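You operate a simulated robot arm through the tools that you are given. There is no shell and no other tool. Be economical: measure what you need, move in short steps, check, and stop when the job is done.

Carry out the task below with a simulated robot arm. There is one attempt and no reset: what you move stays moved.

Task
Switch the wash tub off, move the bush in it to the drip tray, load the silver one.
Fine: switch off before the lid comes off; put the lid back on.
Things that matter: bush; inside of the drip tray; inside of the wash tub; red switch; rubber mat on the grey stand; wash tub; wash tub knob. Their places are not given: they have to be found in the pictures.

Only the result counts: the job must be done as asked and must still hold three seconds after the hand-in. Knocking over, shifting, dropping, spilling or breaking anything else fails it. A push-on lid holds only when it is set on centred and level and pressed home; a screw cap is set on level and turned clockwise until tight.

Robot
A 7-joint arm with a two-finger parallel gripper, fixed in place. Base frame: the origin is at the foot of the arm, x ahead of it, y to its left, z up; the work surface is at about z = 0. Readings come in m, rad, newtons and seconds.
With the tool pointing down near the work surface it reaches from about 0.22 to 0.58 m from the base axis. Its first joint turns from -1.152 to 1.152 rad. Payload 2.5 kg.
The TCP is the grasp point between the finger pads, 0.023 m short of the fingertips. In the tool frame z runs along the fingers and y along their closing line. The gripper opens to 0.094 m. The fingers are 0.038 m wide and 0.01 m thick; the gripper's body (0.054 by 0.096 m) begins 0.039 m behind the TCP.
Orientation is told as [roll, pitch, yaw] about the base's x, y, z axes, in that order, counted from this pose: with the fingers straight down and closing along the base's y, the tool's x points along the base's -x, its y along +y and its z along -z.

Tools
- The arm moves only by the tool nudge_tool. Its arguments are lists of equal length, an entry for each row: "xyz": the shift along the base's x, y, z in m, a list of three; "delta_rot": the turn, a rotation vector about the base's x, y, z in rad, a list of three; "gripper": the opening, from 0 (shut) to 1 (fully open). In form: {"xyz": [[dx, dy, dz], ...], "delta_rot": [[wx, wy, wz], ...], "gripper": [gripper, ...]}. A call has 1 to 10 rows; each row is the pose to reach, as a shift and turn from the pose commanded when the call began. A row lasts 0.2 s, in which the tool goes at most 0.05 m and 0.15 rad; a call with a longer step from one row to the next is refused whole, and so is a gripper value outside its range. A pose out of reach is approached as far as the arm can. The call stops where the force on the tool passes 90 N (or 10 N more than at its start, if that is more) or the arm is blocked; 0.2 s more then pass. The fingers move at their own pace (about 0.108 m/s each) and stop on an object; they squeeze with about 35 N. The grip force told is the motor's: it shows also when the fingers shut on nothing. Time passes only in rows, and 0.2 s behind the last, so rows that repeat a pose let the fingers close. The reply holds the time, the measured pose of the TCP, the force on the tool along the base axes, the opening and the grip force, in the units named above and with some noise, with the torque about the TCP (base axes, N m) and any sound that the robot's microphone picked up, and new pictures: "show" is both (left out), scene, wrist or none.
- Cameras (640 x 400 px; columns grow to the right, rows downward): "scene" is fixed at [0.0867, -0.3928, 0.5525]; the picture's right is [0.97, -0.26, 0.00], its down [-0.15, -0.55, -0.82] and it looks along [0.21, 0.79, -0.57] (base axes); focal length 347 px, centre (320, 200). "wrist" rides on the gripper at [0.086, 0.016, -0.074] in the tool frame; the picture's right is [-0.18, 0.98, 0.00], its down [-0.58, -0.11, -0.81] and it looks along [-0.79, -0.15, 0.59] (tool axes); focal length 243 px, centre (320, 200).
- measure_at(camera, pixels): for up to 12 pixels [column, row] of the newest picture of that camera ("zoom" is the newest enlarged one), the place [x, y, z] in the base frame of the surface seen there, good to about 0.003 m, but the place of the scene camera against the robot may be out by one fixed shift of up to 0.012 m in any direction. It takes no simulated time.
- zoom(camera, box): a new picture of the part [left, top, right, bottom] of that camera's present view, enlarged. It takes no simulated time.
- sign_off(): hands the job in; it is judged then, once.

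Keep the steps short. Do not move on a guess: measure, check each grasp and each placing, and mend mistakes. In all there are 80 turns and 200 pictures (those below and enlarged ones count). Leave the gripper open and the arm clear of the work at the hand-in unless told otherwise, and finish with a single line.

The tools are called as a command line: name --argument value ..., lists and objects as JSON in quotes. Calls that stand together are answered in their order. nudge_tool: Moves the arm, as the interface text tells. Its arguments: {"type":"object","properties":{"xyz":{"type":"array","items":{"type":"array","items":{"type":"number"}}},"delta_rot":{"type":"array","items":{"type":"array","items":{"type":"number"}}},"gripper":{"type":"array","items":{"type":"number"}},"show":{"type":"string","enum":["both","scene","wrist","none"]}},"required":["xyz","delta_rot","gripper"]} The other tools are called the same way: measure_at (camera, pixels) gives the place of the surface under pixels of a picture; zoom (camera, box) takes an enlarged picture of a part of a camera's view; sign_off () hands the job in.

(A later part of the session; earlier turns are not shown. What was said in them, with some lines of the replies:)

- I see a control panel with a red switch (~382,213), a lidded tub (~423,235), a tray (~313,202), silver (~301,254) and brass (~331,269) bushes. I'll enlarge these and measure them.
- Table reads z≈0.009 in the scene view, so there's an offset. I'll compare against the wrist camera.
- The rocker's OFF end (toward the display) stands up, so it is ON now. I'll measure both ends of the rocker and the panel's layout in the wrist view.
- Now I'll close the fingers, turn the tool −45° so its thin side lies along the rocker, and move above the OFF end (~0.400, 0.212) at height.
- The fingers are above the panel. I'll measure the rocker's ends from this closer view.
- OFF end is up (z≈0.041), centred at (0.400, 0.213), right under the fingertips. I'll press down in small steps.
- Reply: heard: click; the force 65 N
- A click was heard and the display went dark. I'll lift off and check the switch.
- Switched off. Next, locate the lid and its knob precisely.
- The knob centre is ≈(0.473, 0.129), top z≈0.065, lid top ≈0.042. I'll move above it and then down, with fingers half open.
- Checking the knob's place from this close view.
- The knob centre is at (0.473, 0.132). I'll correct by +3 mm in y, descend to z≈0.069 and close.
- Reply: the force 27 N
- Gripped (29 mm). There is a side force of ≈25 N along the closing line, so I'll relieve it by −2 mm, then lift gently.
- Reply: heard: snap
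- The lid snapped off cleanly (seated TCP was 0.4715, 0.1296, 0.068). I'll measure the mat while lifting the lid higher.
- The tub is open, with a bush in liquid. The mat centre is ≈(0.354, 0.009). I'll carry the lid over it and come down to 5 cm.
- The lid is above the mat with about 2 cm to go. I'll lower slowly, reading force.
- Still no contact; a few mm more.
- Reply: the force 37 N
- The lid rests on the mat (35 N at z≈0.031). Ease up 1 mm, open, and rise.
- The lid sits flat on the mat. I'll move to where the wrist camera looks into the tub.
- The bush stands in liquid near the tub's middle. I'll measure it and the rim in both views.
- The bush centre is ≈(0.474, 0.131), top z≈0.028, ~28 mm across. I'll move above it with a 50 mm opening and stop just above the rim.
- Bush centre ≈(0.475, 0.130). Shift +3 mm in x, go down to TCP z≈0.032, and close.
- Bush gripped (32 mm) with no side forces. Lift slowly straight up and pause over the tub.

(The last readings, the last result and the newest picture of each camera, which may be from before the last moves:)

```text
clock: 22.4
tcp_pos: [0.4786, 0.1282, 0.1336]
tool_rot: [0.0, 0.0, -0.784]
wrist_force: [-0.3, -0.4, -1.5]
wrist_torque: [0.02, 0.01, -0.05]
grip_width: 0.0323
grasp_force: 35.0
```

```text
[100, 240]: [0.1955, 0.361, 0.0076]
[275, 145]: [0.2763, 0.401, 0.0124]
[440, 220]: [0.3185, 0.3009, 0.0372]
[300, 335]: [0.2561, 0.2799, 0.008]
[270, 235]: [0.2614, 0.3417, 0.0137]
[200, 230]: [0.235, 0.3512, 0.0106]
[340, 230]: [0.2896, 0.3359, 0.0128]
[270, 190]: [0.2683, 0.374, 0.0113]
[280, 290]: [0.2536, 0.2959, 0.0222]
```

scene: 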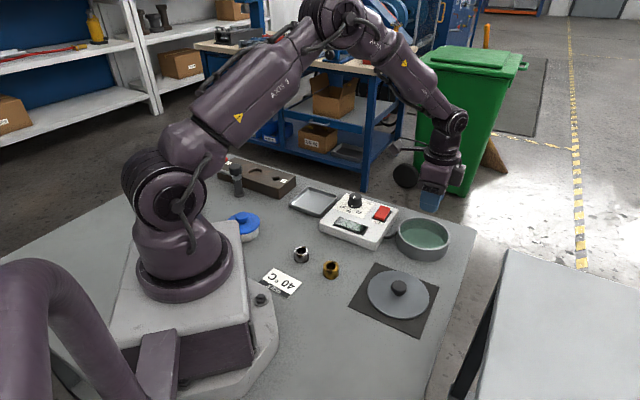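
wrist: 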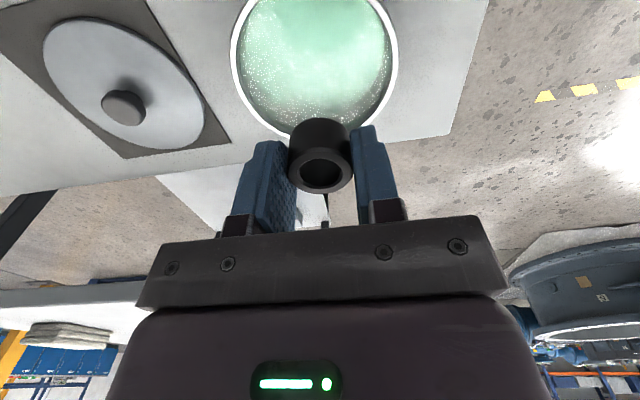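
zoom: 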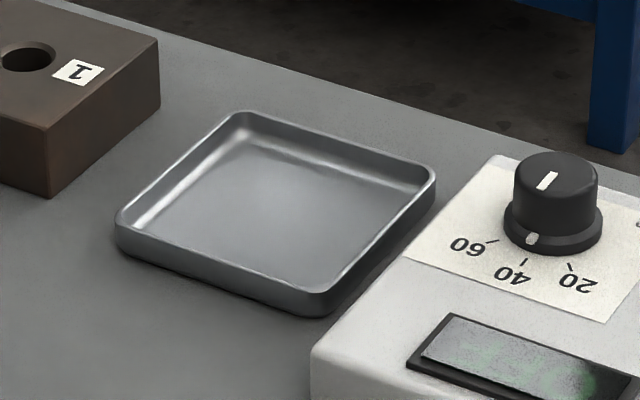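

The bush is held upright. The tray's interior centre is ≈(0.273, 0.360), floor z≈0.004. I'll carry it over there at height.

nudge_tool --xyz '[[-0.029, 0.033, 0.01], [-0.058, 0.066, 0.02], [-0.087, 0.099, 0.02], [-0.116, 0.132, 0.02], [-0.145, 0.165, 0.02], [-0.175, 0.198, 0.02], [-0.2036, 0.23, 0.02], [-0.2036, 0.23, -0.02], [-0.2036, 0.23, -0.02]]' --delta_rot '[[0, 0, 0], [0, 0, 0], [0, 0, 0], [0, 0, 0], [0, 0, 0], [0, 0, 0], [0, 0, 0], [0, 0, 0], [0, 0, 0]]' --gripper '[0, 0, 0, 0, 0, 0, 0, 0, 0]'

zoom --camera "scene" --box '[270, 150, 370, 230]'

```text
clock: 24.4
tcp_pos: [0.2729, 0.3592, 0.1141]
tool_rot: [0.001, 0.0, -0.784]
wrist_force: [-0.5, 0.4, -0.9]
wrist_torque: [-0.03, 0.01, -0.01]
grip_width: 0.0321
grasp_force: 35.2
```

scene: 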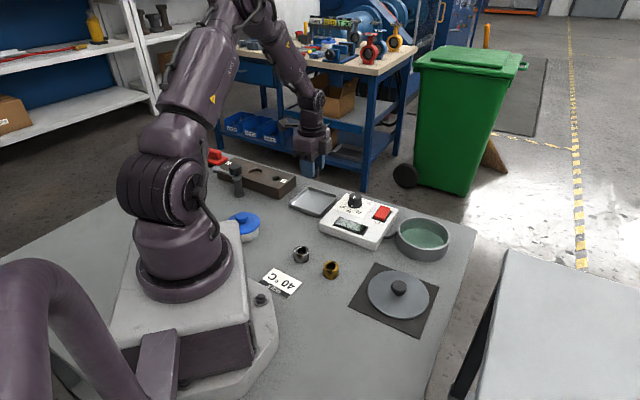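
wrist: 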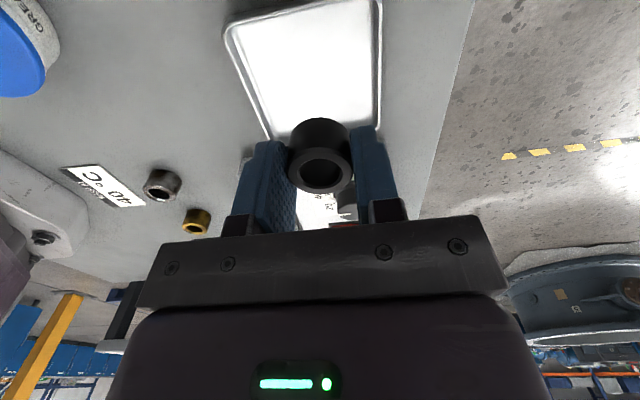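

```text
5.00 times, centred on (320, 190) of scene
```

zoom: 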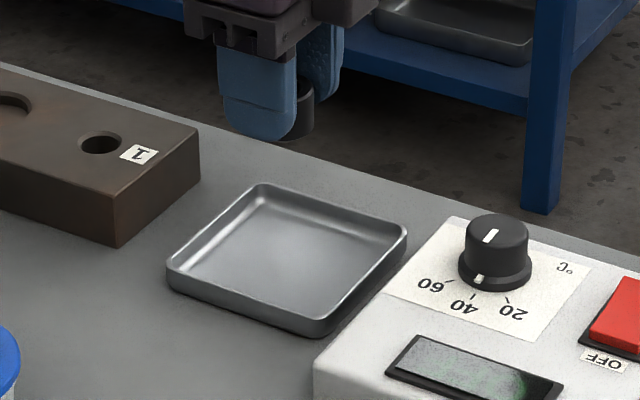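

Check the tray in the wrist view against the scene estimate.

measure_at --camera "wrist" --pixels '[[228, 38], [375, 8], [268, 130], [376, 118], [248, 85], [380, 60], [310, 60], [310, 100]]'

measure_at --camera "zoom" --pixels '[[170, 265], [260, 186], [404, 230], [318, 325], [285, 245], [200, 262], [375, 235], [265, 210], [305, 300]]'

```text
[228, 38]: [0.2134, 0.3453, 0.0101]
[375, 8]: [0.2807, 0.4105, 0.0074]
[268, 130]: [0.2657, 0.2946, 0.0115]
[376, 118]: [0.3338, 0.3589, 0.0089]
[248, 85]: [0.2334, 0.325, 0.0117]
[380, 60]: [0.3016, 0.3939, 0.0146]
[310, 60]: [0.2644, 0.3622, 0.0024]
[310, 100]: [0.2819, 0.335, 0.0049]
```

```text
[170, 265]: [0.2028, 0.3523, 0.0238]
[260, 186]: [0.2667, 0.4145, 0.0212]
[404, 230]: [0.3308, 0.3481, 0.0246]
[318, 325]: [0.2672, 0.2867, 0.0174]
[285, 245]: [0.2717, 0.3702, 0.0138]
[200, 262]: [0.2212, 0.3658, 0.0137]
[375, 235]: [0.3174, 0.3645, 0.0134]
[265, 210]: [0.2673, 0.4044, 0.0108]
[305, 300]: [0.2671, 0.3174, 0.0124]
```

The tray centre is ≈(0.273, 0.354). Shift −5 mm in y and lower to just above the floor.

nudge_tool --xyz '[[0, -0.005, -0.03], [0, -0.005, -0.06], [0, -0.005, -0.07], [0, -0.005, -0.076], [0, -0.005, -0.076]]' --delta_rot '[[0, 0, 0], [0, 0, 0], [0, 0, 0], [0, 0, 0], [0, 0, 0]]' --gripper '[0, 0, 0, 0, 0]' --show "none"

zoom --camera "scene" --box '[270, 150, 370, 230]'

```text
clock: 25.6
tcp_pos: [0.2736, 0.3541, 0.0367]
tool_rot: [-0.001, 0.0, -0.785]
wrist_force: [0.6, -0.7, -0.9]
wrist_torque: [0.01, 0.0, -0.01]
grip_width: 0.032
grasp_force: 35.3
```

```text
5.00 times, centred on (320, 190) of scene
```

zoom: 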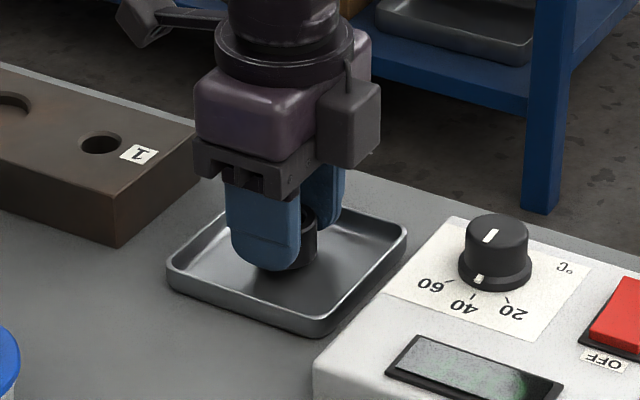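

Nearly down, no contact yet. Lower 1 mm at a time.

nudge_tool --xyz '[[0, 0, -0.001], [0, 0, -0.002], [0, 0, -0.003], [0, 0, -0.003]]' --delta_rot '[[0, 0, 0], [0, 0, 0], [0, 0, 0], [0, 0, 0]]' --gripper '[0, 0, 0, 0]' --show "none"

```text
clock: 26.6
tcp_pos: [0.2727, 0.3546, 0.0349]
tool_rot: [0.0, -0.002, -0.785]
wrist_force: [0.0, -0.6, -0.9]
wrist_torque: [-0.02, 0.01, 0.01]
grip_width: 0.032
grasp_force: 34.9
```

nudge_tool --xyz '[[0, 0, -0.001], [0, 0, -0.002], [0, 0, -0.002]]' --delta_rot '[[0, 0, 0], [0, 0, 0], [0, 0, 0]]' --gripper '[0, 0, 0]' --show "none"

```text
clock: 27.4
tcp_pos: [0.2734, 0.3552, 0.0332]
tool_rot: [0.0, -0.002, -0.785]
wrist_force: [-4.6, -4.9, 20.3]
wrist_torque: [-0.24, 0.28, 0.0]
grip_width: 0.0324
grasp_force: 34.6
```

Contact (20 N). Ease up, open to ~52 mm and rise.

nudge_tool --xyz '[[0, 0, 0.001], [0, 0, 0.001], [0, 0, 0.001], [0, 0, 0.02], [0, 0, 0.06], [0, 0, 0.1], [0, 0, 0.13], [0, 0, 0.13]]' --delta_rot '[[0, 0, 0], [0, 0, 0], [0, 0, 0], [0, 0, 0], [0, 0, 0], [0, 0, 0], [0, 0, 0], [0, 0, 0]]' --gripper '[0, 0.55, 0.55, 0.55, 0.55, 0.55, 0.55, 0.55]'

zoom --camera "scene" --box '[250, 170, 390, 290]'

measure_at --camera "scene" --pixels '[[301, 247], [301, 251], [295, 251], [308, 252], [301, 255], [301, 262], [301, 245], [298, 256], [305, 257]]'

```text
clock: 29.2
tcp_pos: [0.2741, 0.3543, 0.1628]
tool_rot: [0.001, 0.0, -0.787]
wrist_force: [-0.2, -0.6, -0.4]
wrist_torque: [-0.03, 0.01, 0.02]
grip_width: 0.0517
grasp_force: 0.0
```

scene: 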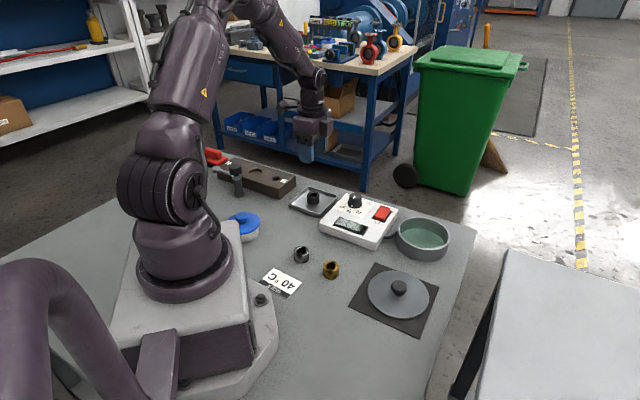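
wrist: 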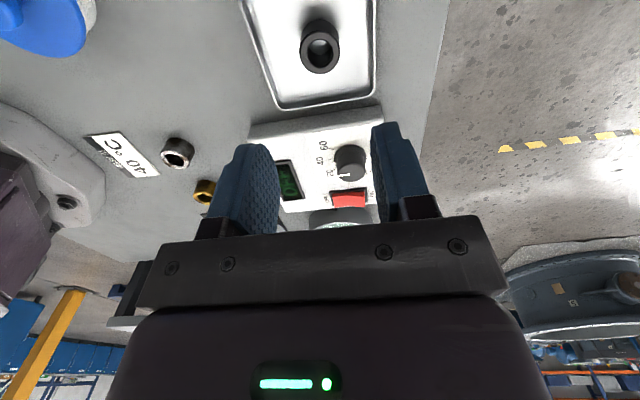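

```text
3.33 times, centred on (320, 230) of scene
```

zoom: 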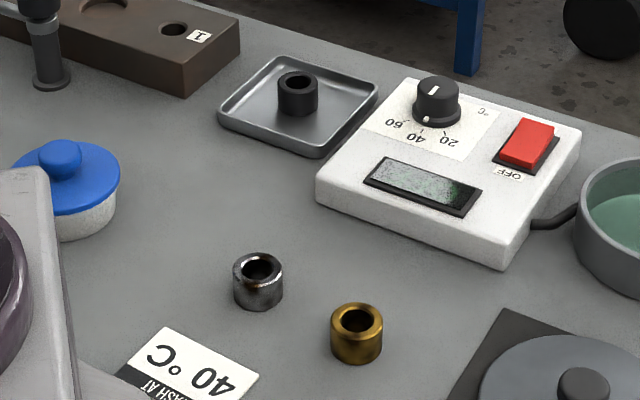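

```text
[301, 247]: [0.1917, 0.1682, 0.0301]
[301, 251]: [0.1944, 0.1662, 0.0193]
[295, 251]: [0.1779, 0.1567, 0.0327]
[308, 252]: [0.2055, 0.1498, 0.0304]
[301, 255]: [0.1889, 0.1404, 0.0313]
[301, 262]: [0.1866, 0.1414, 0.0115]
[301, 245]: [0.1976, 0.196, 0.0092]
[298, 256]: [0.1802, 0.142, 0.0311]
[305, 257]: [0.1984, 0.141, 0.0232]
```

The black bush stands in the tray. Silver bush centre is ≈(0.197, 0.159). I'll check the blue-lidded pot's height near my path and measure the silver bush in the wrist view.

measure_at --camera "scene" --pixels '[[239, 215], [245, 225], [255, 232], [237, 168], [234, 188]]'

measure_at --camera "wrist" --pixels '[[178, 150], [163, 152], [194, 152], [178, 138], [178, 167], [184, 158], [205, 190]]'

zoom --camera "wrist" --box '[120, 100, 250, 200]'

```text
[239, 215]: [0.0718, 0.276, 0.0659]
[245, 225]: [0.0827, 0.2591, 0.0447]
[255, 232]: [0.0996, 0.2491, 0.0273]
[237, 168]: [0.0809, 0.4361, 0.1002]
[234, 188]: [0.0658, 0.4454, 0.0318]
```

```text
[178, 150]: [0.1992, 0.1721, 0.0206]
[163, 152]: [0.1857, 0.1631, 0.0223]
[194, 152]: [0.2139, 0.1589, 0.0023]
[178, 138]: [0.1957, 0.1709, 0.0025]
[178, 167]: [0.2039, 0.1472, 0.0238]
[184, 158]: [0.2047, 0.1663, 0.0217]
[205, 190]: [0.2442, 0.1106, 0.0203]
```

```text
4.00 times, centred on (185, 150) of wrist
```

zoom: 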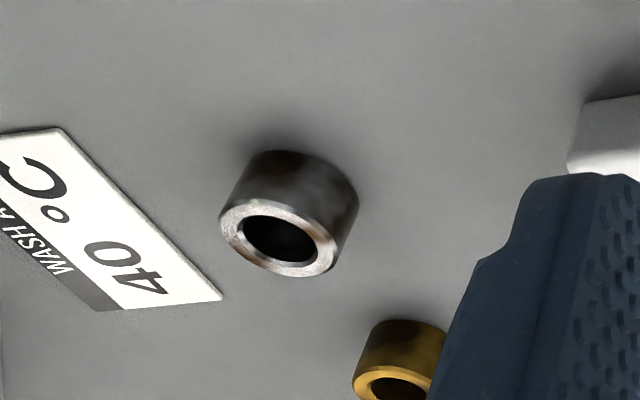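

The pot top is ≈0.058, below the camera. Move above the silver bush at z≈0.10.

nudge_tool --xyz '[[-0.0155, -0.039, 0], [-0.031, -0.078, 0], [-0.0465, -0.117, 0], [-0.062, -0.156, 0], [-0.0771, -0.195, 0], [-0.0771, -0.195, -0.04], [-0.0771, -0.195, -0.06], [-0.0771, -0.195, -0.06]]' --delta_rot '[[0, 0, 0], [0, 0, 0], [0, 0, 0], [0, 0, 0], [0, 0, 0], [0, 0, 0], [0, 0, 0], [0, 0, 0]]' --gripper '[0.55, 0.55, 0.55, 0.55, 0.55, 0.55, 0.55, 0.55]'

zoom --camera "scene" --box '[220, 190, 360, 290]'

```text
clock: 31.0
tcp_pos: [0.1955, 0.16, 0.1014]
tool_rot: [0.001, 0.0, -0.786]
wrist_force: [-0.1, 0.1, 0.1]
wrist_torque: [0.01, 0.02, -0.01]
grip_width: 0.0515
grasp_force: 0.0
```

scene: 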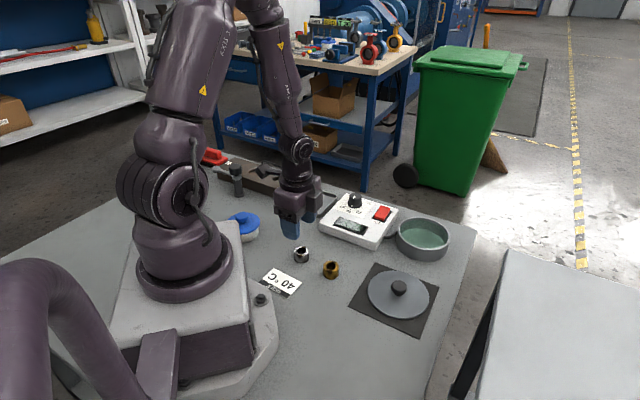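
wrist: 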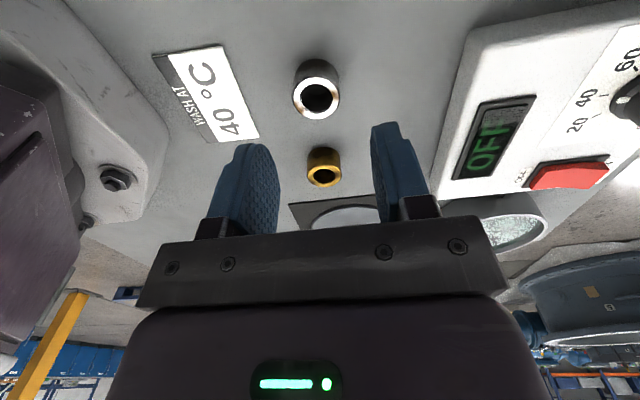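

```text
4.00 times, centred on (290, 240) of scene
```

zoom: 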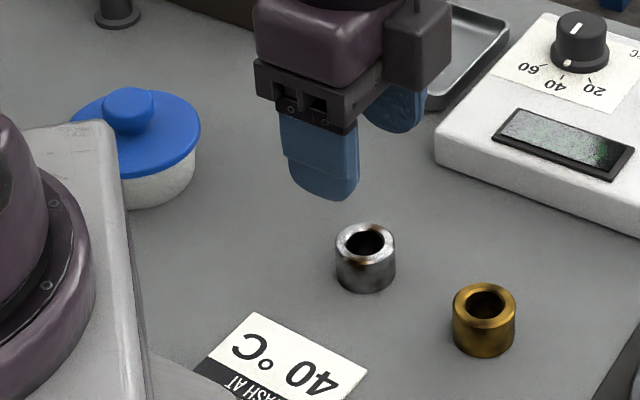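

The panel now shows "OFF". Refine the silver bush's place.

measure_at --camera "wrist" --pixels '[[295, 95], [337, 97], [315, 114], [316, 81], [302, 110], [330, 110], [302, 84], [332, 86]]'

```text
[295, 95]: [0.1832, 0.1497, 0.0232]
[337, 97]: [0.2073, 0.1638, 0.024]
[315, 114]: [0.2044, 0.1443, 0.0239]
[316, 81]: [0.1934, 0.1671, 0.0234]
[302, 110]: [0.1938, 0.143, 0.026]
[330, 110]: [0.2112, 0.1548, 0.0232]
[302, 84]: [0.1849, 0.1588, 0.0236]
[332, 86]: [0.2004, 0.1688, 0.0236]
```

Centre (0.197, 0.156), top 0.0235. Correct, descend to TCP z≈0.029 and close.

nudge_tool --xyz '[[0.0018, -0.0035, -0.02], [0.0018, -0.0035, -0.045], [0.0018, -0.0035, -0.065], [0.0018, -0.0035, -0.0725], [0.0018, -0.0035, -0.0725], [0.0018, -0.0035, -0.0725], [0.0018, -0.0035, -0.0725]]' --delta_rot '[[0, 0, 0], [0, 0, 0], [0, 0, 0], [0, 0, 0], [0, 0, 0], [0, 0, 0], [0, 0, 0]]' --gripper '[0.55, 0.55, 0.55, 0.55, 0, 0, 0]'

zoom --camera "scene" --box '[220, 190, 360, 290]'

```text
clock: 32.6
tcp_pos: [0.1964, 0.1555, 0.0298]
tool_rot: [-0.001, 0.001, -0.785]
wrist_force: [0.1, 0.4, 0.0]
wrist_torque: [0.0, -0.01, 0.03]
grip_width: 0.0322
grasp_force: 34.7
```

scene: 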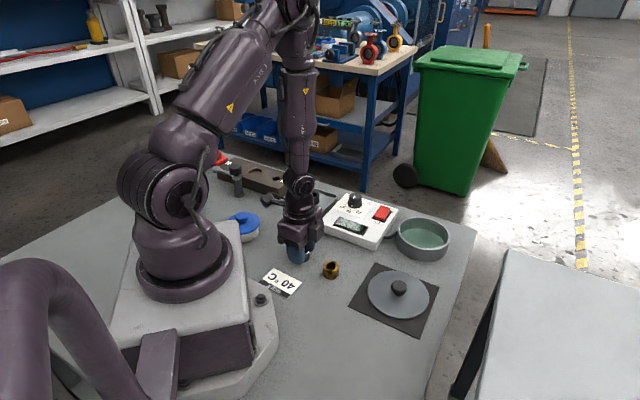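
wrist: 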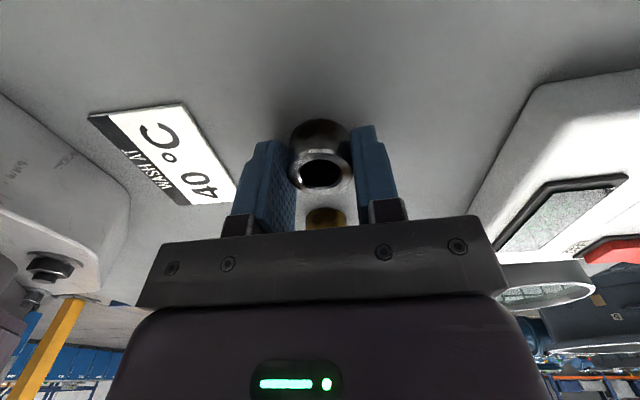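

```text
4.00 times, centred on (290, 240) of scene
```

zoom: 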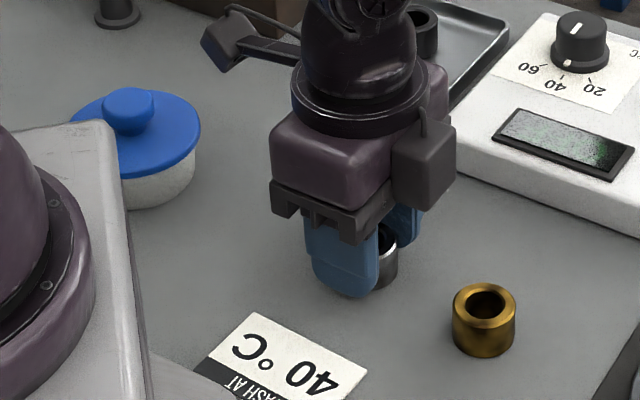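

Silver bush gripped (32 mm). Lift 12 cm.

nudge_tool --xyz '[[0, 0, 0.02], [0, 0, 0.06], [0, 0, 0.1], [0, 0, 0.125], [0, 0, 0.125]]' --delta_rot '[[0, 0, 0], [0, 0, 0], [0, 0, 0], [0, 0, 0], [0, 0, 0]]' --gripper '[0, 0, 0, 0, 0]' --show "wrist"

```text
clock: 33.8
tcp_pos: [0.1969, 0.1562, 0.1548]
tool_rot: [0.0, 0.001, -0.785]
wrist_force: [-0.2, 0.3, -1.2]
wrist_torque: [0.0, 0.01, 0.01]
grip_width: 0.0324
grasp_force: 35.3
```

wrist: 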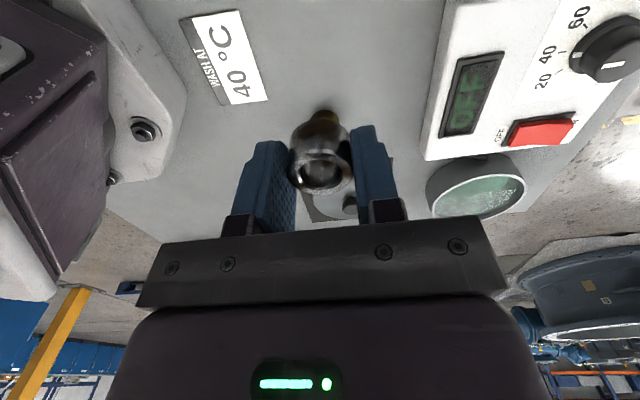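

Held. Carry it over the tub centre (0.474, 0.130) and lower to just above the rim.

nudge_tool --xyz '[[0.04, -0.004, 0], [0.08, -0.008, 0], [0.12, -0.012, 0], [0.16, -0.016, 0], [0.2, -0.019, 0], [0.24, -0.022, 0], [0.2772, -0.026, 0], [0.2772, -0.026, 0], [0.2772, -0.026, -0.04], [0.2772, -0.026, -0.06]]' --delta_rot '[[0, 0, 0], [0, 0, 0], [0, 0, 0], [0, 0, 0], [0, 0, 0], [0, 0, 0], [0, 0, 0], [0, 0, 0], [0, 0, 0], [0, 0, 0]]' --gripper '[0, 0, 0, 0, 0, 0, 0, 0, 0, 0]'

zoom --camera "scene" --box '[380, 190, 480, 270]'

```text
clock: 36.0
tcp_pos: [0.4735, 0.1292, 0.0935]
tool_rot: [0.001, 0.0, -0.785]
wrist_force: [-0.6, -0.6, -2.0]
wrist_torque: [0.0, 0.01, 0.01]
grip_width: 0.0326
grasp_force: 35.0
```

scene: 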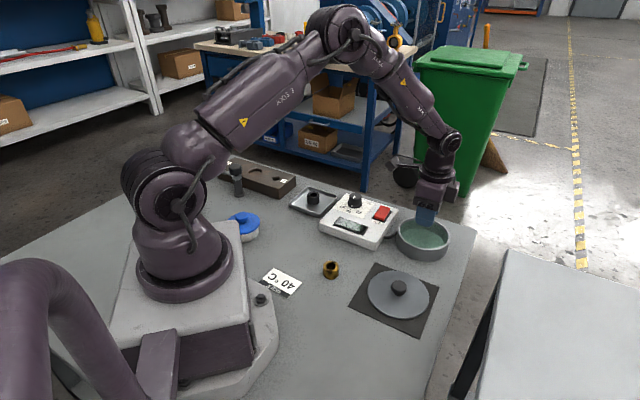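
wrist: 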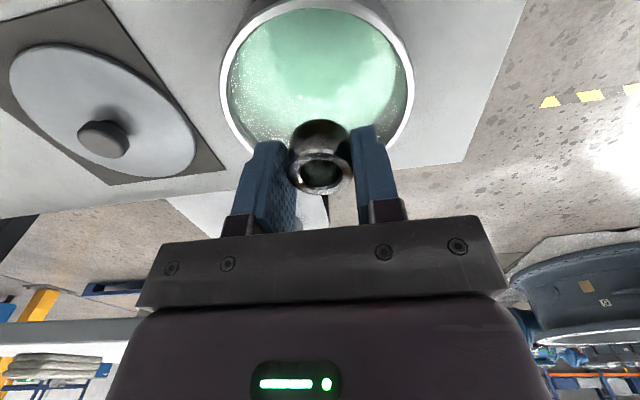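

```text
5.00 times, centred on (430, 230) of scene
```

zoom: 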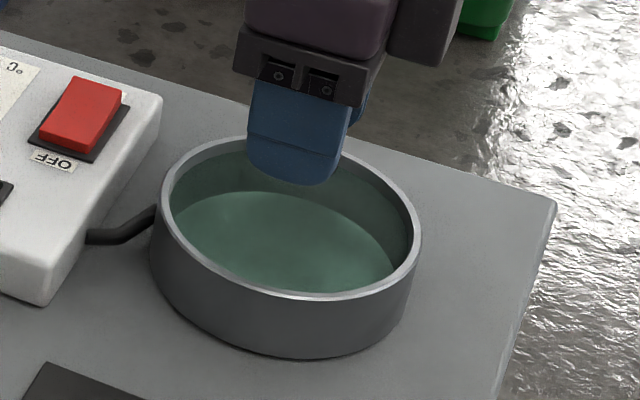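

Centred. Lower slowly into the liquid to TCP z≈0.036.

nudge_tool --xyz '[[0, 0, -0.015], [0, 0, -0.028], [0, 0, -0.038], [0, 0, -0.047], [0, 0, -0.053], [0, 0, -0.057], [0, 0, -0.057]]' --delta_rot '[[0, 0, 0], [0, 0, 0], [0, 0, 0], [0, 0, 0], [0, 0, 0], [0, 0, 0], [0, 0, 0]]' --gripper '[0, 0, 0, 0, 0, 0, 0]' --show "none"

```text
clock: 37.6
tcp_pos: [0.4749, 0.1305, 0.0362]
tool_rot: [-0.002, 0.001, -0.785]
wrist_force: [0.2, 0.4, -1.1]
wrist_torque: [-0.01, -0.02, -0.01]
grip_width: 0.0323
grasp_force: 35.3
```

nudge_tool --xyz '[[0, 0, -0.001], [0, 0, -0.002], [0, 0, -0.003], [0, 0, -0.003]]' --delta_rot '[[0, 0, 0], [0, 0, 0], [0, 0, 0], [0, 0, 0]]' --gripper '[0, 0, 0, 0]' --show "none"

```text
clock: 38.6
tcp_pos: [0.4754, 0.1296, 0.0335]
tool_rot: [0.001, 0.002, -0.786]
wrist_force: [-0.5, -0.3, -1.4]
wrist_torque: [-0.01, 0.04, 0.02]
grip_width: 0.0322
grasp_force: 34.6
```

nudge_tool --xyz '[[0, 0, -0.001], [0, 0, -0.002], [0, 0, -0.002]]' --delta_rot '[[0, 0, 0], [0, 0, 0], [0, 0, 0]]' --gripper '[0, 0, 0]' --show "none"

```text
clock: 39.4
tcp_pos: [0.4744, 0.1296, 0.0343]
tool_rot: [0.001, -0.001, -0.784]
wrist_force: [-2.6, -0.5, 8.5]
wrist_torque: [0.05, 0.18, 0.01]
grip_width: 0.0323
grasp_force: 34.8
```

Light contact with the tub floor. Open to 50 mm and rise.

nudge_tool --xyz '[[0, 0, 0.0005], [0, 0, 0.0005], [0, 0, 0.0005], [0, 0, 0.015], [0, 0, 0.035], [0, 0, 0.07], [0, 0, 0.11], [0, 0, 0.11]]' --delta_rot '[[0, 0, 0], [0, 0, 0], [0, 0, 0], [0, 0, 0], [0, 0, 0], [0, 0, 0], [0, 0, 0], [0, 0, 0]]' --gripper '[0.53, 0.53, 0.53, 0.53, 0.53, 0.53, 0.53, 0.53]'

zoom --camera "scene" --box '[380, 190, 480, 270]'

```text
clock: 41.2
tcp_pos: [0.4749, 0.1287, 0.1433]
tool_rot: [-0.001, 0.0, -0.786]
wrist_force: [0.7, 0.7, 0.2]
wrist_torque: [0.0, 0.02, 0.0]
grip_width: 0.0496
grasp_force: 0.1
```

scene: 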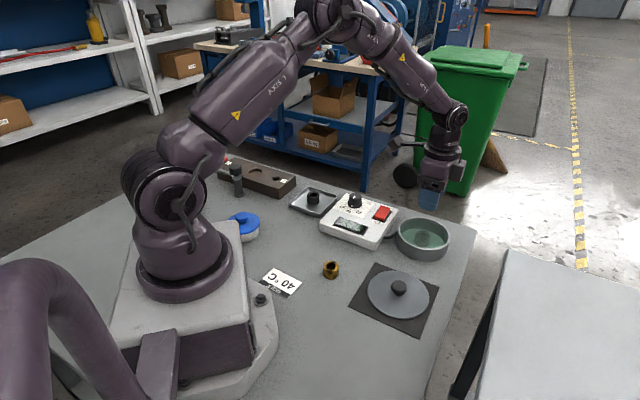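
wrist: 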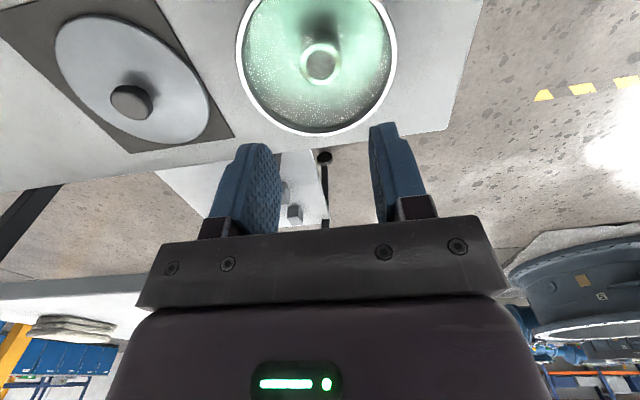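

```text
5.00 times, centred on (430, 230) of scene
```

zoom: 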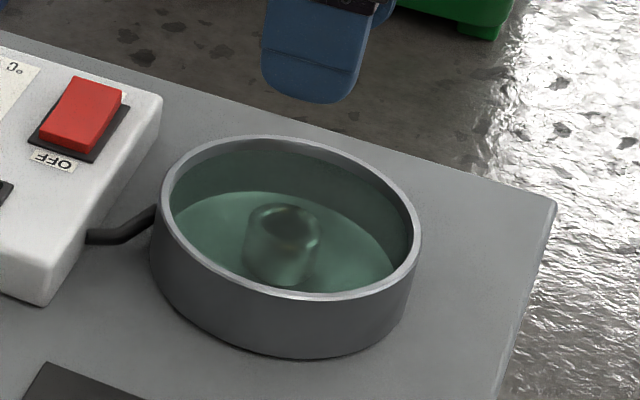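

Silver bush stands in the tub. Now go above the lid knob on the mat (0.3555, 0.0095).

nudge_tool --xyz '[[-0.03, -0.03, 0], [-0.06, -0.06, 0], [-0.09, -0.09, 0], [-0.1194, -0.1192, 0], [-0.1194, -0.1192, -0.04], [-0.1194, -0.1192, -0.065], [-0.1194, -0.1192, -0.065]]' --delta_rot '[[0, 0, 0], [0, 0, 0], [0, 0, 0], [0, 0, 0], [0, 0, 0], [0, 0, 0], [0, 0, 0]]' --gripper '[0.6, 0.6, 0.6, 0.6, 0.6, 0.6, 0.6]'

measure_at --camera "wrist" --pixels '[[320, 120], [298, 112], [342, 112], [320, 130]]'

```text
clock: 42.8
tcp_pos: [0.3562, 0.0113, 0.0772]
tool_rot: [0.0, -0.001, -0.786]
wrist_force: [0.3, 0.0, -0.5]
wrist_torque: [0.01, -0.03, 0.01]
grip_width: 0.0564
grasp_force: 0.0
```

scene: 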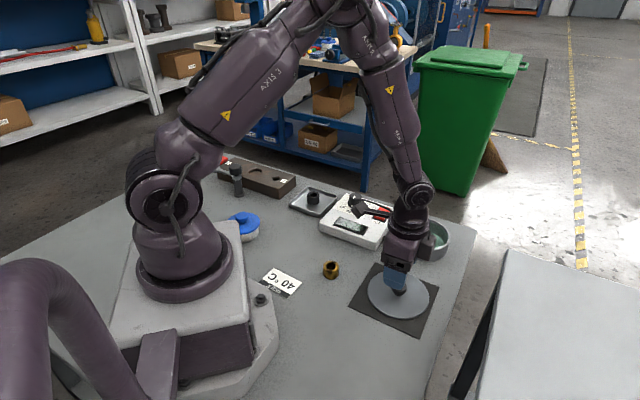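
wrist: 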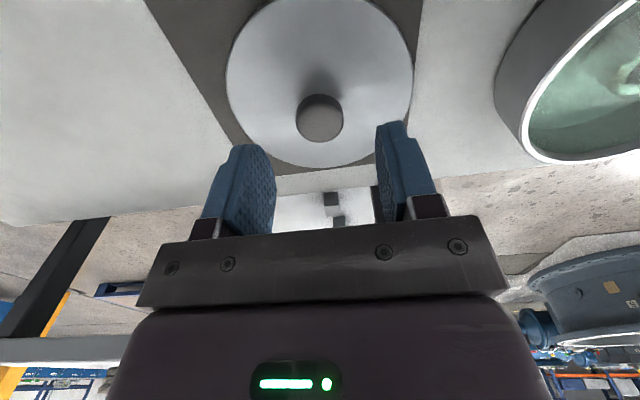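

```text
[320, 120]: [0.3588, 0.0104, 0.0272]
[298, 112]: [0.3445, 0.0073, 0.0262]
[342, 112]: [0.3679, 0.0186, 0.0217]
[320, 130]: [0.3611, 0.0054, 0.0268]
```

The knob is right below. Descend to z≈0.0325 and close.

nudge_tool --xyz '[[0, 0, -0.02], [0, 0, -0.036], [0, 0, -0.0445], [0, 0, -0.0445], [0, 0, -0.0445], [0, 0, -0.0445], [0, 0, -0.0445]]' --delta_rot '[[0, 0, 0], [0, 0, 0], [0, 0, 0], [0, 0, 0], [0, 0, 0], [0, 0, 0], [0, 0, 0]]' --gripper '[0.6, 0.6, 0.6, 0.6, 0, 0, 0]' --show "wrist"

```text
clock: 44.4
tcp_pos: [0.3561, 0.0102, 0.0324]
tool_rot: [0.001, -0.002, -0.785]
wrist_force: [-1.1, -1.4, 4.8]
wrist_torque: [-0.1, 0.16, -0.01]
grip_width: 0.0283
grasp_force: 34.9
```

wrist: 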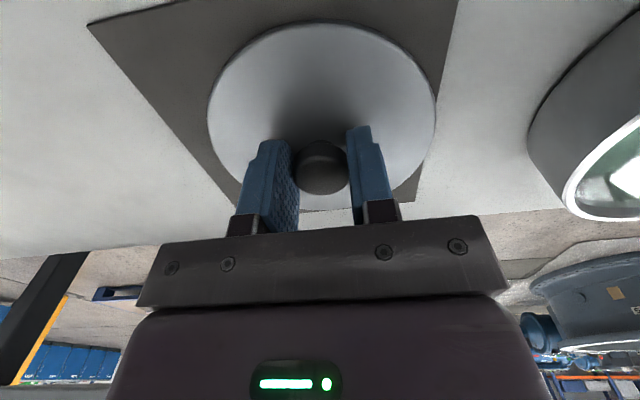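

Knob gripped. Lift the lid.

nudge_tool --xyz '[[0, 0, 0.02], [0, 0, 0.06], [0, 0, 0.1], [0, 0, 0.13], [0, 0, 0.13]]' --delta_rot '[[0, 0, 0], [0, 0, 0], [0, 0, 0], [0, 0, 0], [0, 0, 0]]' --gripper '[0, 0, 0, 0, 0]'

zoom --camera "scene" --box '[340, 170, 480, 290]'

measure_at --camera "scene" --pixels '[[422, 219], [398, 232], [449, 238], [404, 247], [440, 224]]'

```text
clock: 45.6
tcp_pos: [0.3547, 0.0092, 0.1634]
tool_rot: [0.0, 0.0, -0.787]
wrist_force: [-0.1, 0.6, -1.0]
wrist_torque: [0.0, 0.02, 0.0]
grip_width: 0.0287
grasp_force: 34.7
```

scene: 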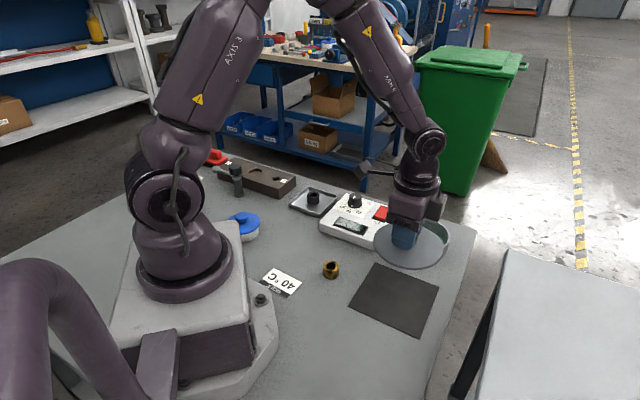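
wrist: 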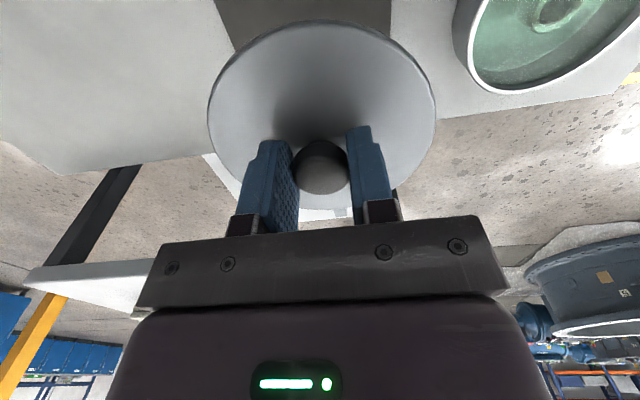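

```text
3.33 times, centred on (410, 230) of scene
```

zoom: 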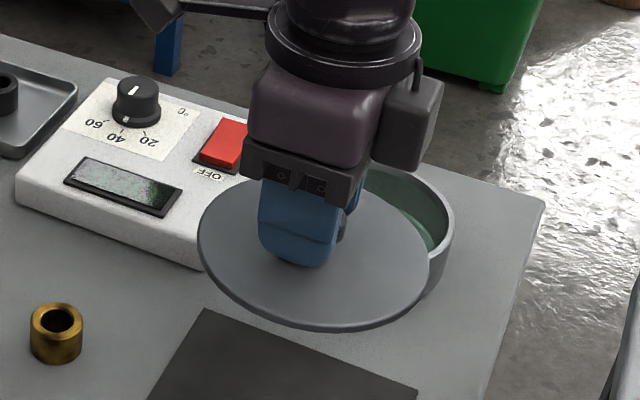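

```text
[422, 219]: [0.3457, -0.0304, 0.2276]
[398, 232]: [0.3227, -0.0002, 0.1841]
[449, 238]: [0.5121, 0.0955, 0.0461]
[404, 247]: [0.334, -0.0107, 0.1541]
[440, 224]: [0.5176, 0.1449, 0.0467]
```

Lid held level. Carry back along the tracked reverse path (+0.115, +0.119) and stop ~2 cm above the rim.

nudge_tool --xyz '[[0.029, 0.03, 0], [0.058, 0.06, 0], [0.087, 0.09, 0], [0.115, 0.119, 0], [0.115, 0.119, 0], [0.115, 0.119, -0.04], [0.115, 0.119, -0.07], [0.115, 0.119, -0.07], [0.115, 0.119, -0.07]]' --delta_rot '[[0, 0, 0], [0, 0, 0], [0, 0, 0], [0, 0, 0], [0, 0, 0], [0, 0, 0], [0, 0, 0], [0, 0, 0], [0, 0, 0]]' --gripper '[0, 0, 0, 0, 0, 0, 0, 0, 0]'

zoom --camera "scene" --box '[380, 190, 480, 270]'

zoom --camera "wrist" --box '[190, 0, 450, 160]'

```text
clock: 47.6
tcp_pos: [0.47, 0.1287, 0.0925]
tool_rot: [0.0, 0.0, -0.786]
wrist_force: [0.3, -0.3, -0.3]
wrist_torque: [0.0, 0.01, 0.01]
grip_width: 0.0283
grasp_force: 35.0
```

scene: 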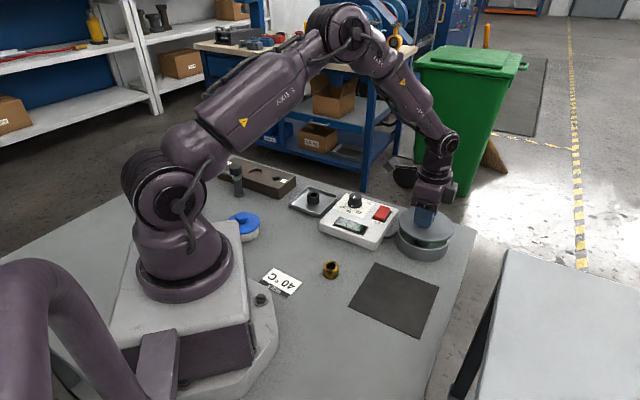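
wrist: 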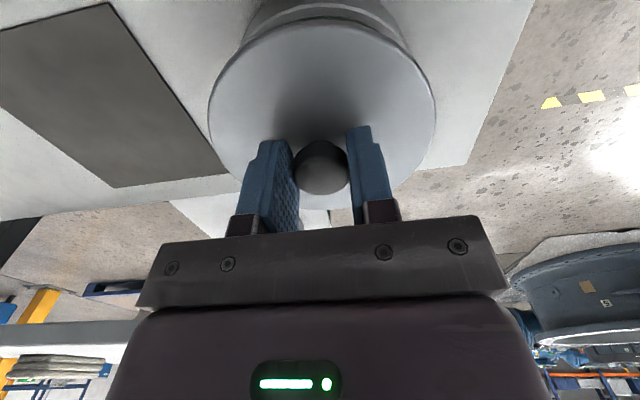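

```text
5.00 times, centred on (430, 230) of scene
```

zoom: 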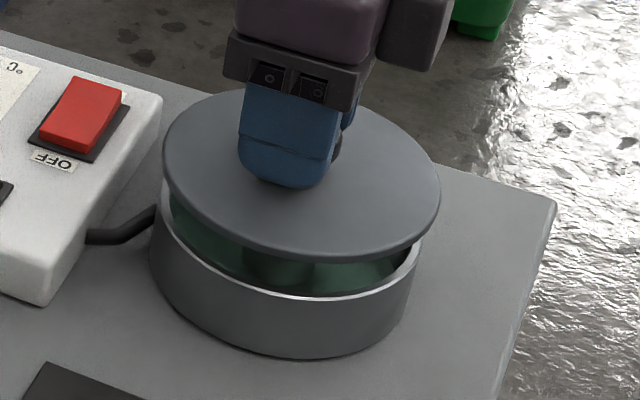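

```text
2.46 times, centred on (320, 80) of wrist
```

zoom: 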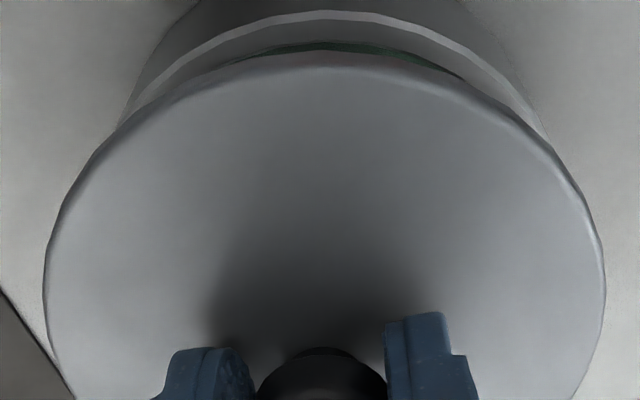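

Nearly centred. Lower to ~8 mm above seat and re-read.

nudge_tool --xyz '[[0, 0, -0.008], [0, 0, -0.014], [0, 0, -0.014], [0, 0, -0.014]]' --delta_rot '[[0, 0, 0], [0, 0, 0], [0, 0, 0], [0, 0, 0]]' --gripper '[0, 0, 0, 0]'

zoom --camera "scene" --box '[385, 200, 465, 265]'

nudge_tool --xyz '[[0, 0, 0]]' --delta_rot '[[0, 0, 0]]' --gripper '[0]' --show "none"

nudge_tool --xyz '[[0, 0, 0]]' --delta_rot '[[0, 0, 0]]' --gripper '[0]' --show "none"

```text
clock: 48.6
tcp_pos: [0.4698, 0.1292, 0.0777]
tool_rot: [-0.001, 0.0, -0.785]
wrist_force: [-0.4, 0.1, -1.0]
wrist_torque: [-0.04, 0.04, 0.02]
grip_width: 0.0288
grasp_force: 35.1
```

scene: 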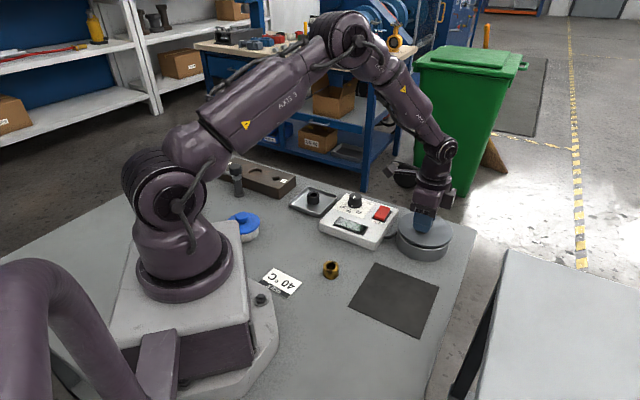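
wrist: 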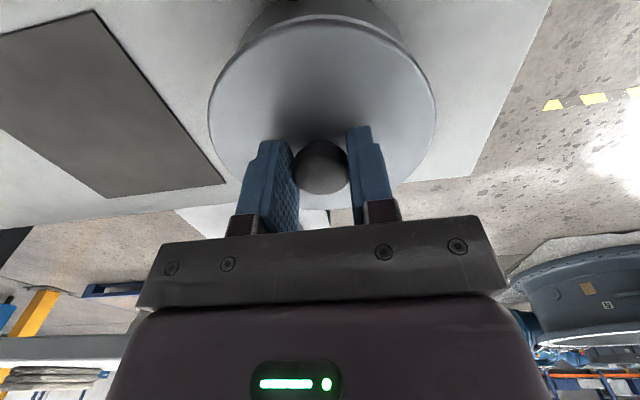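

```text
6.15 times, centred on (425, 232) of scene
```

zoom: 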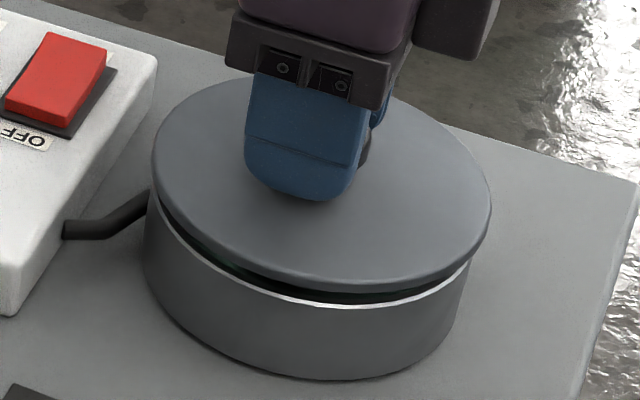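

```text
clock: 49.0
tcp_pos: [0.4707, 0.1297, 0.0804]
tool_rot: [0.0, 0.0, -0.785]
wrist_force: [0.2, 0.9, -0.6]
wrist_torque: [-0.02, 0.02, 0.0]
grip_width: 0.0288
grasp_force: 34.8
```

```text
clock: 49.4
tcp_pos: [0.4695, 0.1289, 0.0809]
tool_rot: [0.0, 0.002, -0.785]
wrist_force: [0.7, 0.1, -1.3]
wrist_torque: [-0.02, 0.02, 0.0]
grip_width: 0.0284
grasp_force: 35.4
```

Readings average (0.470, 0.129); shift +1 mm x, +0.5 mm y, then press down gradually.

nudge_tool --xyz '[[0.001, 0.0005, -0.004], [0.001, 0.0005, -0.007], [0.001, 0.0005, -0.009], [0.001, 0.0005, -0.0105], [0.001, 0.0005, -0.0105]]' --delta_rot '[[0, 0, 0], [0, 0, 0], [0, 0, 0], [0, 0, 0], [0, 0, 0]]' --gripper '[0, 0, 0, 0, 0]' --show "none"

zoom --camera "scene" --box '[385, 200, 465, 265]'

```text
clock: 50.6
tcp_pos: [0.4711, 0.1303, 0.0708]
tool_rot: [0.0, 0.002, -0.785]
wrist_force: [-29.6, -6.9, 44.0]
wrist_torque: [0.02, -0.13, -0.16]
grip_width: 0.0284
grasp_force: 35.1
heard: snap
```

```text
6.15 times, centred on (425, 232) of scene
```

zoom: 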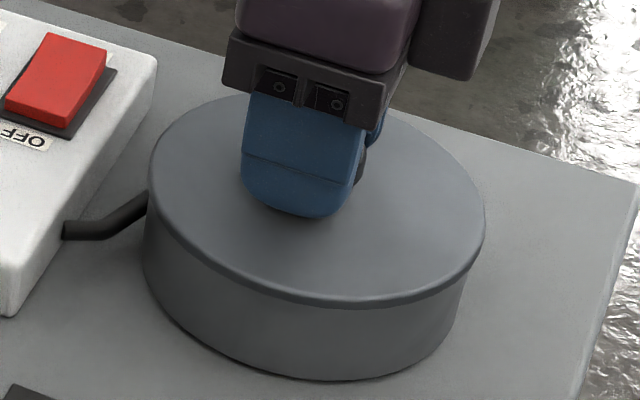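

Snap heard. I'll relieve the side force and press 1 mm more to be sure it is home.

nudge_tool --xyz '[[-0.001, 0, 0], [-0.001, 0, -0.0007], [-0.001, 0, -0.0007]]' --delta_rot '[[0, 0, 0], [0, 0, 0], [0, 0, 0]]' --gripper '[0, 0, 0]' --show "none"

```text
clock: 51.4
tcp_pos: [0.4706, 0.1301, 0.069]
tool_rot: [0.0, 0.001, -0.785]
wrist_force: [-19.2, -6.6, 44.9]
wrist_torque: [-0.7, 0.63, -0.18]
grip_width: 0.0284
grasp_force: 35.3
```

Seated at z≈0.069. Ease off, open, and rise.

nudge_tool --xyz '[[-0.001, 0, 0.001], [-0.001, 0, 0.0012], [-0.001, 0, 0.0012], [-0.001, 0, 0.0012], [-0.001, 0, 0.03], [-0.001, 0, 0.07], [-0.001, 0, 0.11], [-0.001, 0, 0.11]]' --delta_rot '[[0, 0, 0], [0, 0, 0], [0, 0, 0], [0, 0, 0], [0, 0, 0], [0, 0, 0], [0, 0, 0], [0, 0, 0]]' --gripper '[0, 0, 0.7, 0.7, 0.7, 0.7, 0.7, 0.7]'

zoom --camera "scene" --box '[385, 200, 465, 265]'

measure_at --camera "zoom" --pixels '[[180, 170], [450, 220], [280, 280], [400, 140], [250, 120], [318, 165]]'

```text
clock: 53.2
tcp_pos: [0.4694, 0.132, 0.179]
tool_rot: [0.001, 0.003, -0.785]
wrist_force: [-0.3, 0.5, 0.1]
wrist_torque: [0.04, 0.01, 0.0]
grip_width: 0.0659
grasp_force: 0.0
```

scene: 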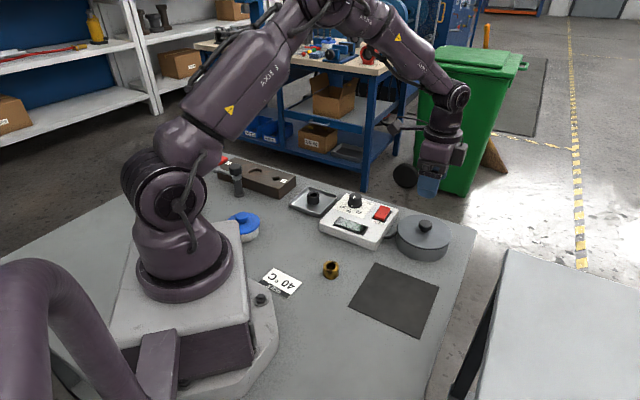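
wrist: 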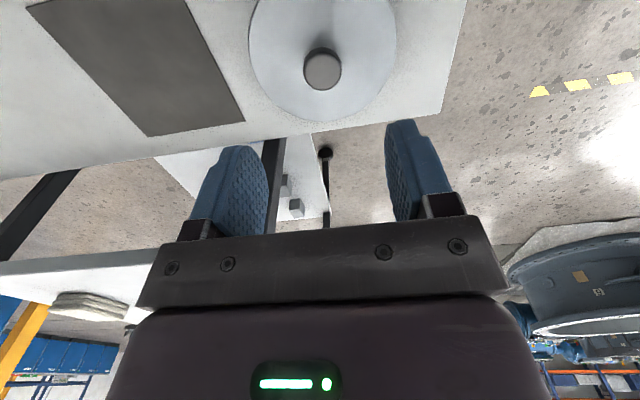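

```text
6.15 times, centred on (425, 232) of scene
```

zoom: 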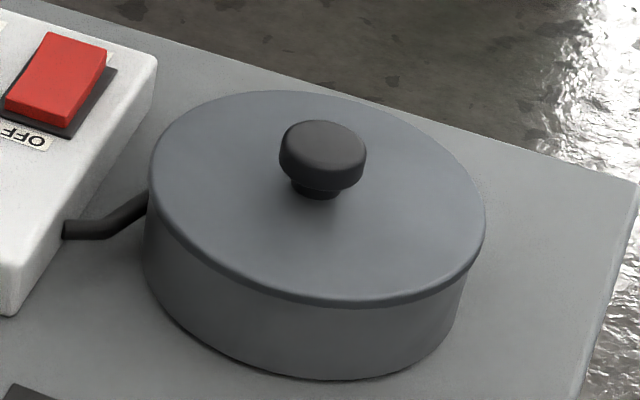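

```text
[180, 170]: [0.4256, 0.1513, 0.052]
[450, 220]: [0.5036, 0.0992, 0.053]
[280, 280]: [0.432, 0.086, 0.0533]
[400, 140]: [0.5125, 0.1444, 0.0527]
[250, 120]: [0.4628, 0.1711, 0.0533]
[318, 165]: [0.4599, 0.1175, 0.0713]
```

The lid is level (z≈0.053 in the scene view all round, same as at the start), the switch is off, the black bush is in the tray, and the arm is open and clear. Handing in.

sign_off

```text
The job is handed in.
```

The wash tub is switched off, the bush from it is in the drip tray, the silver bush is loaded, and the lid snapped back on.
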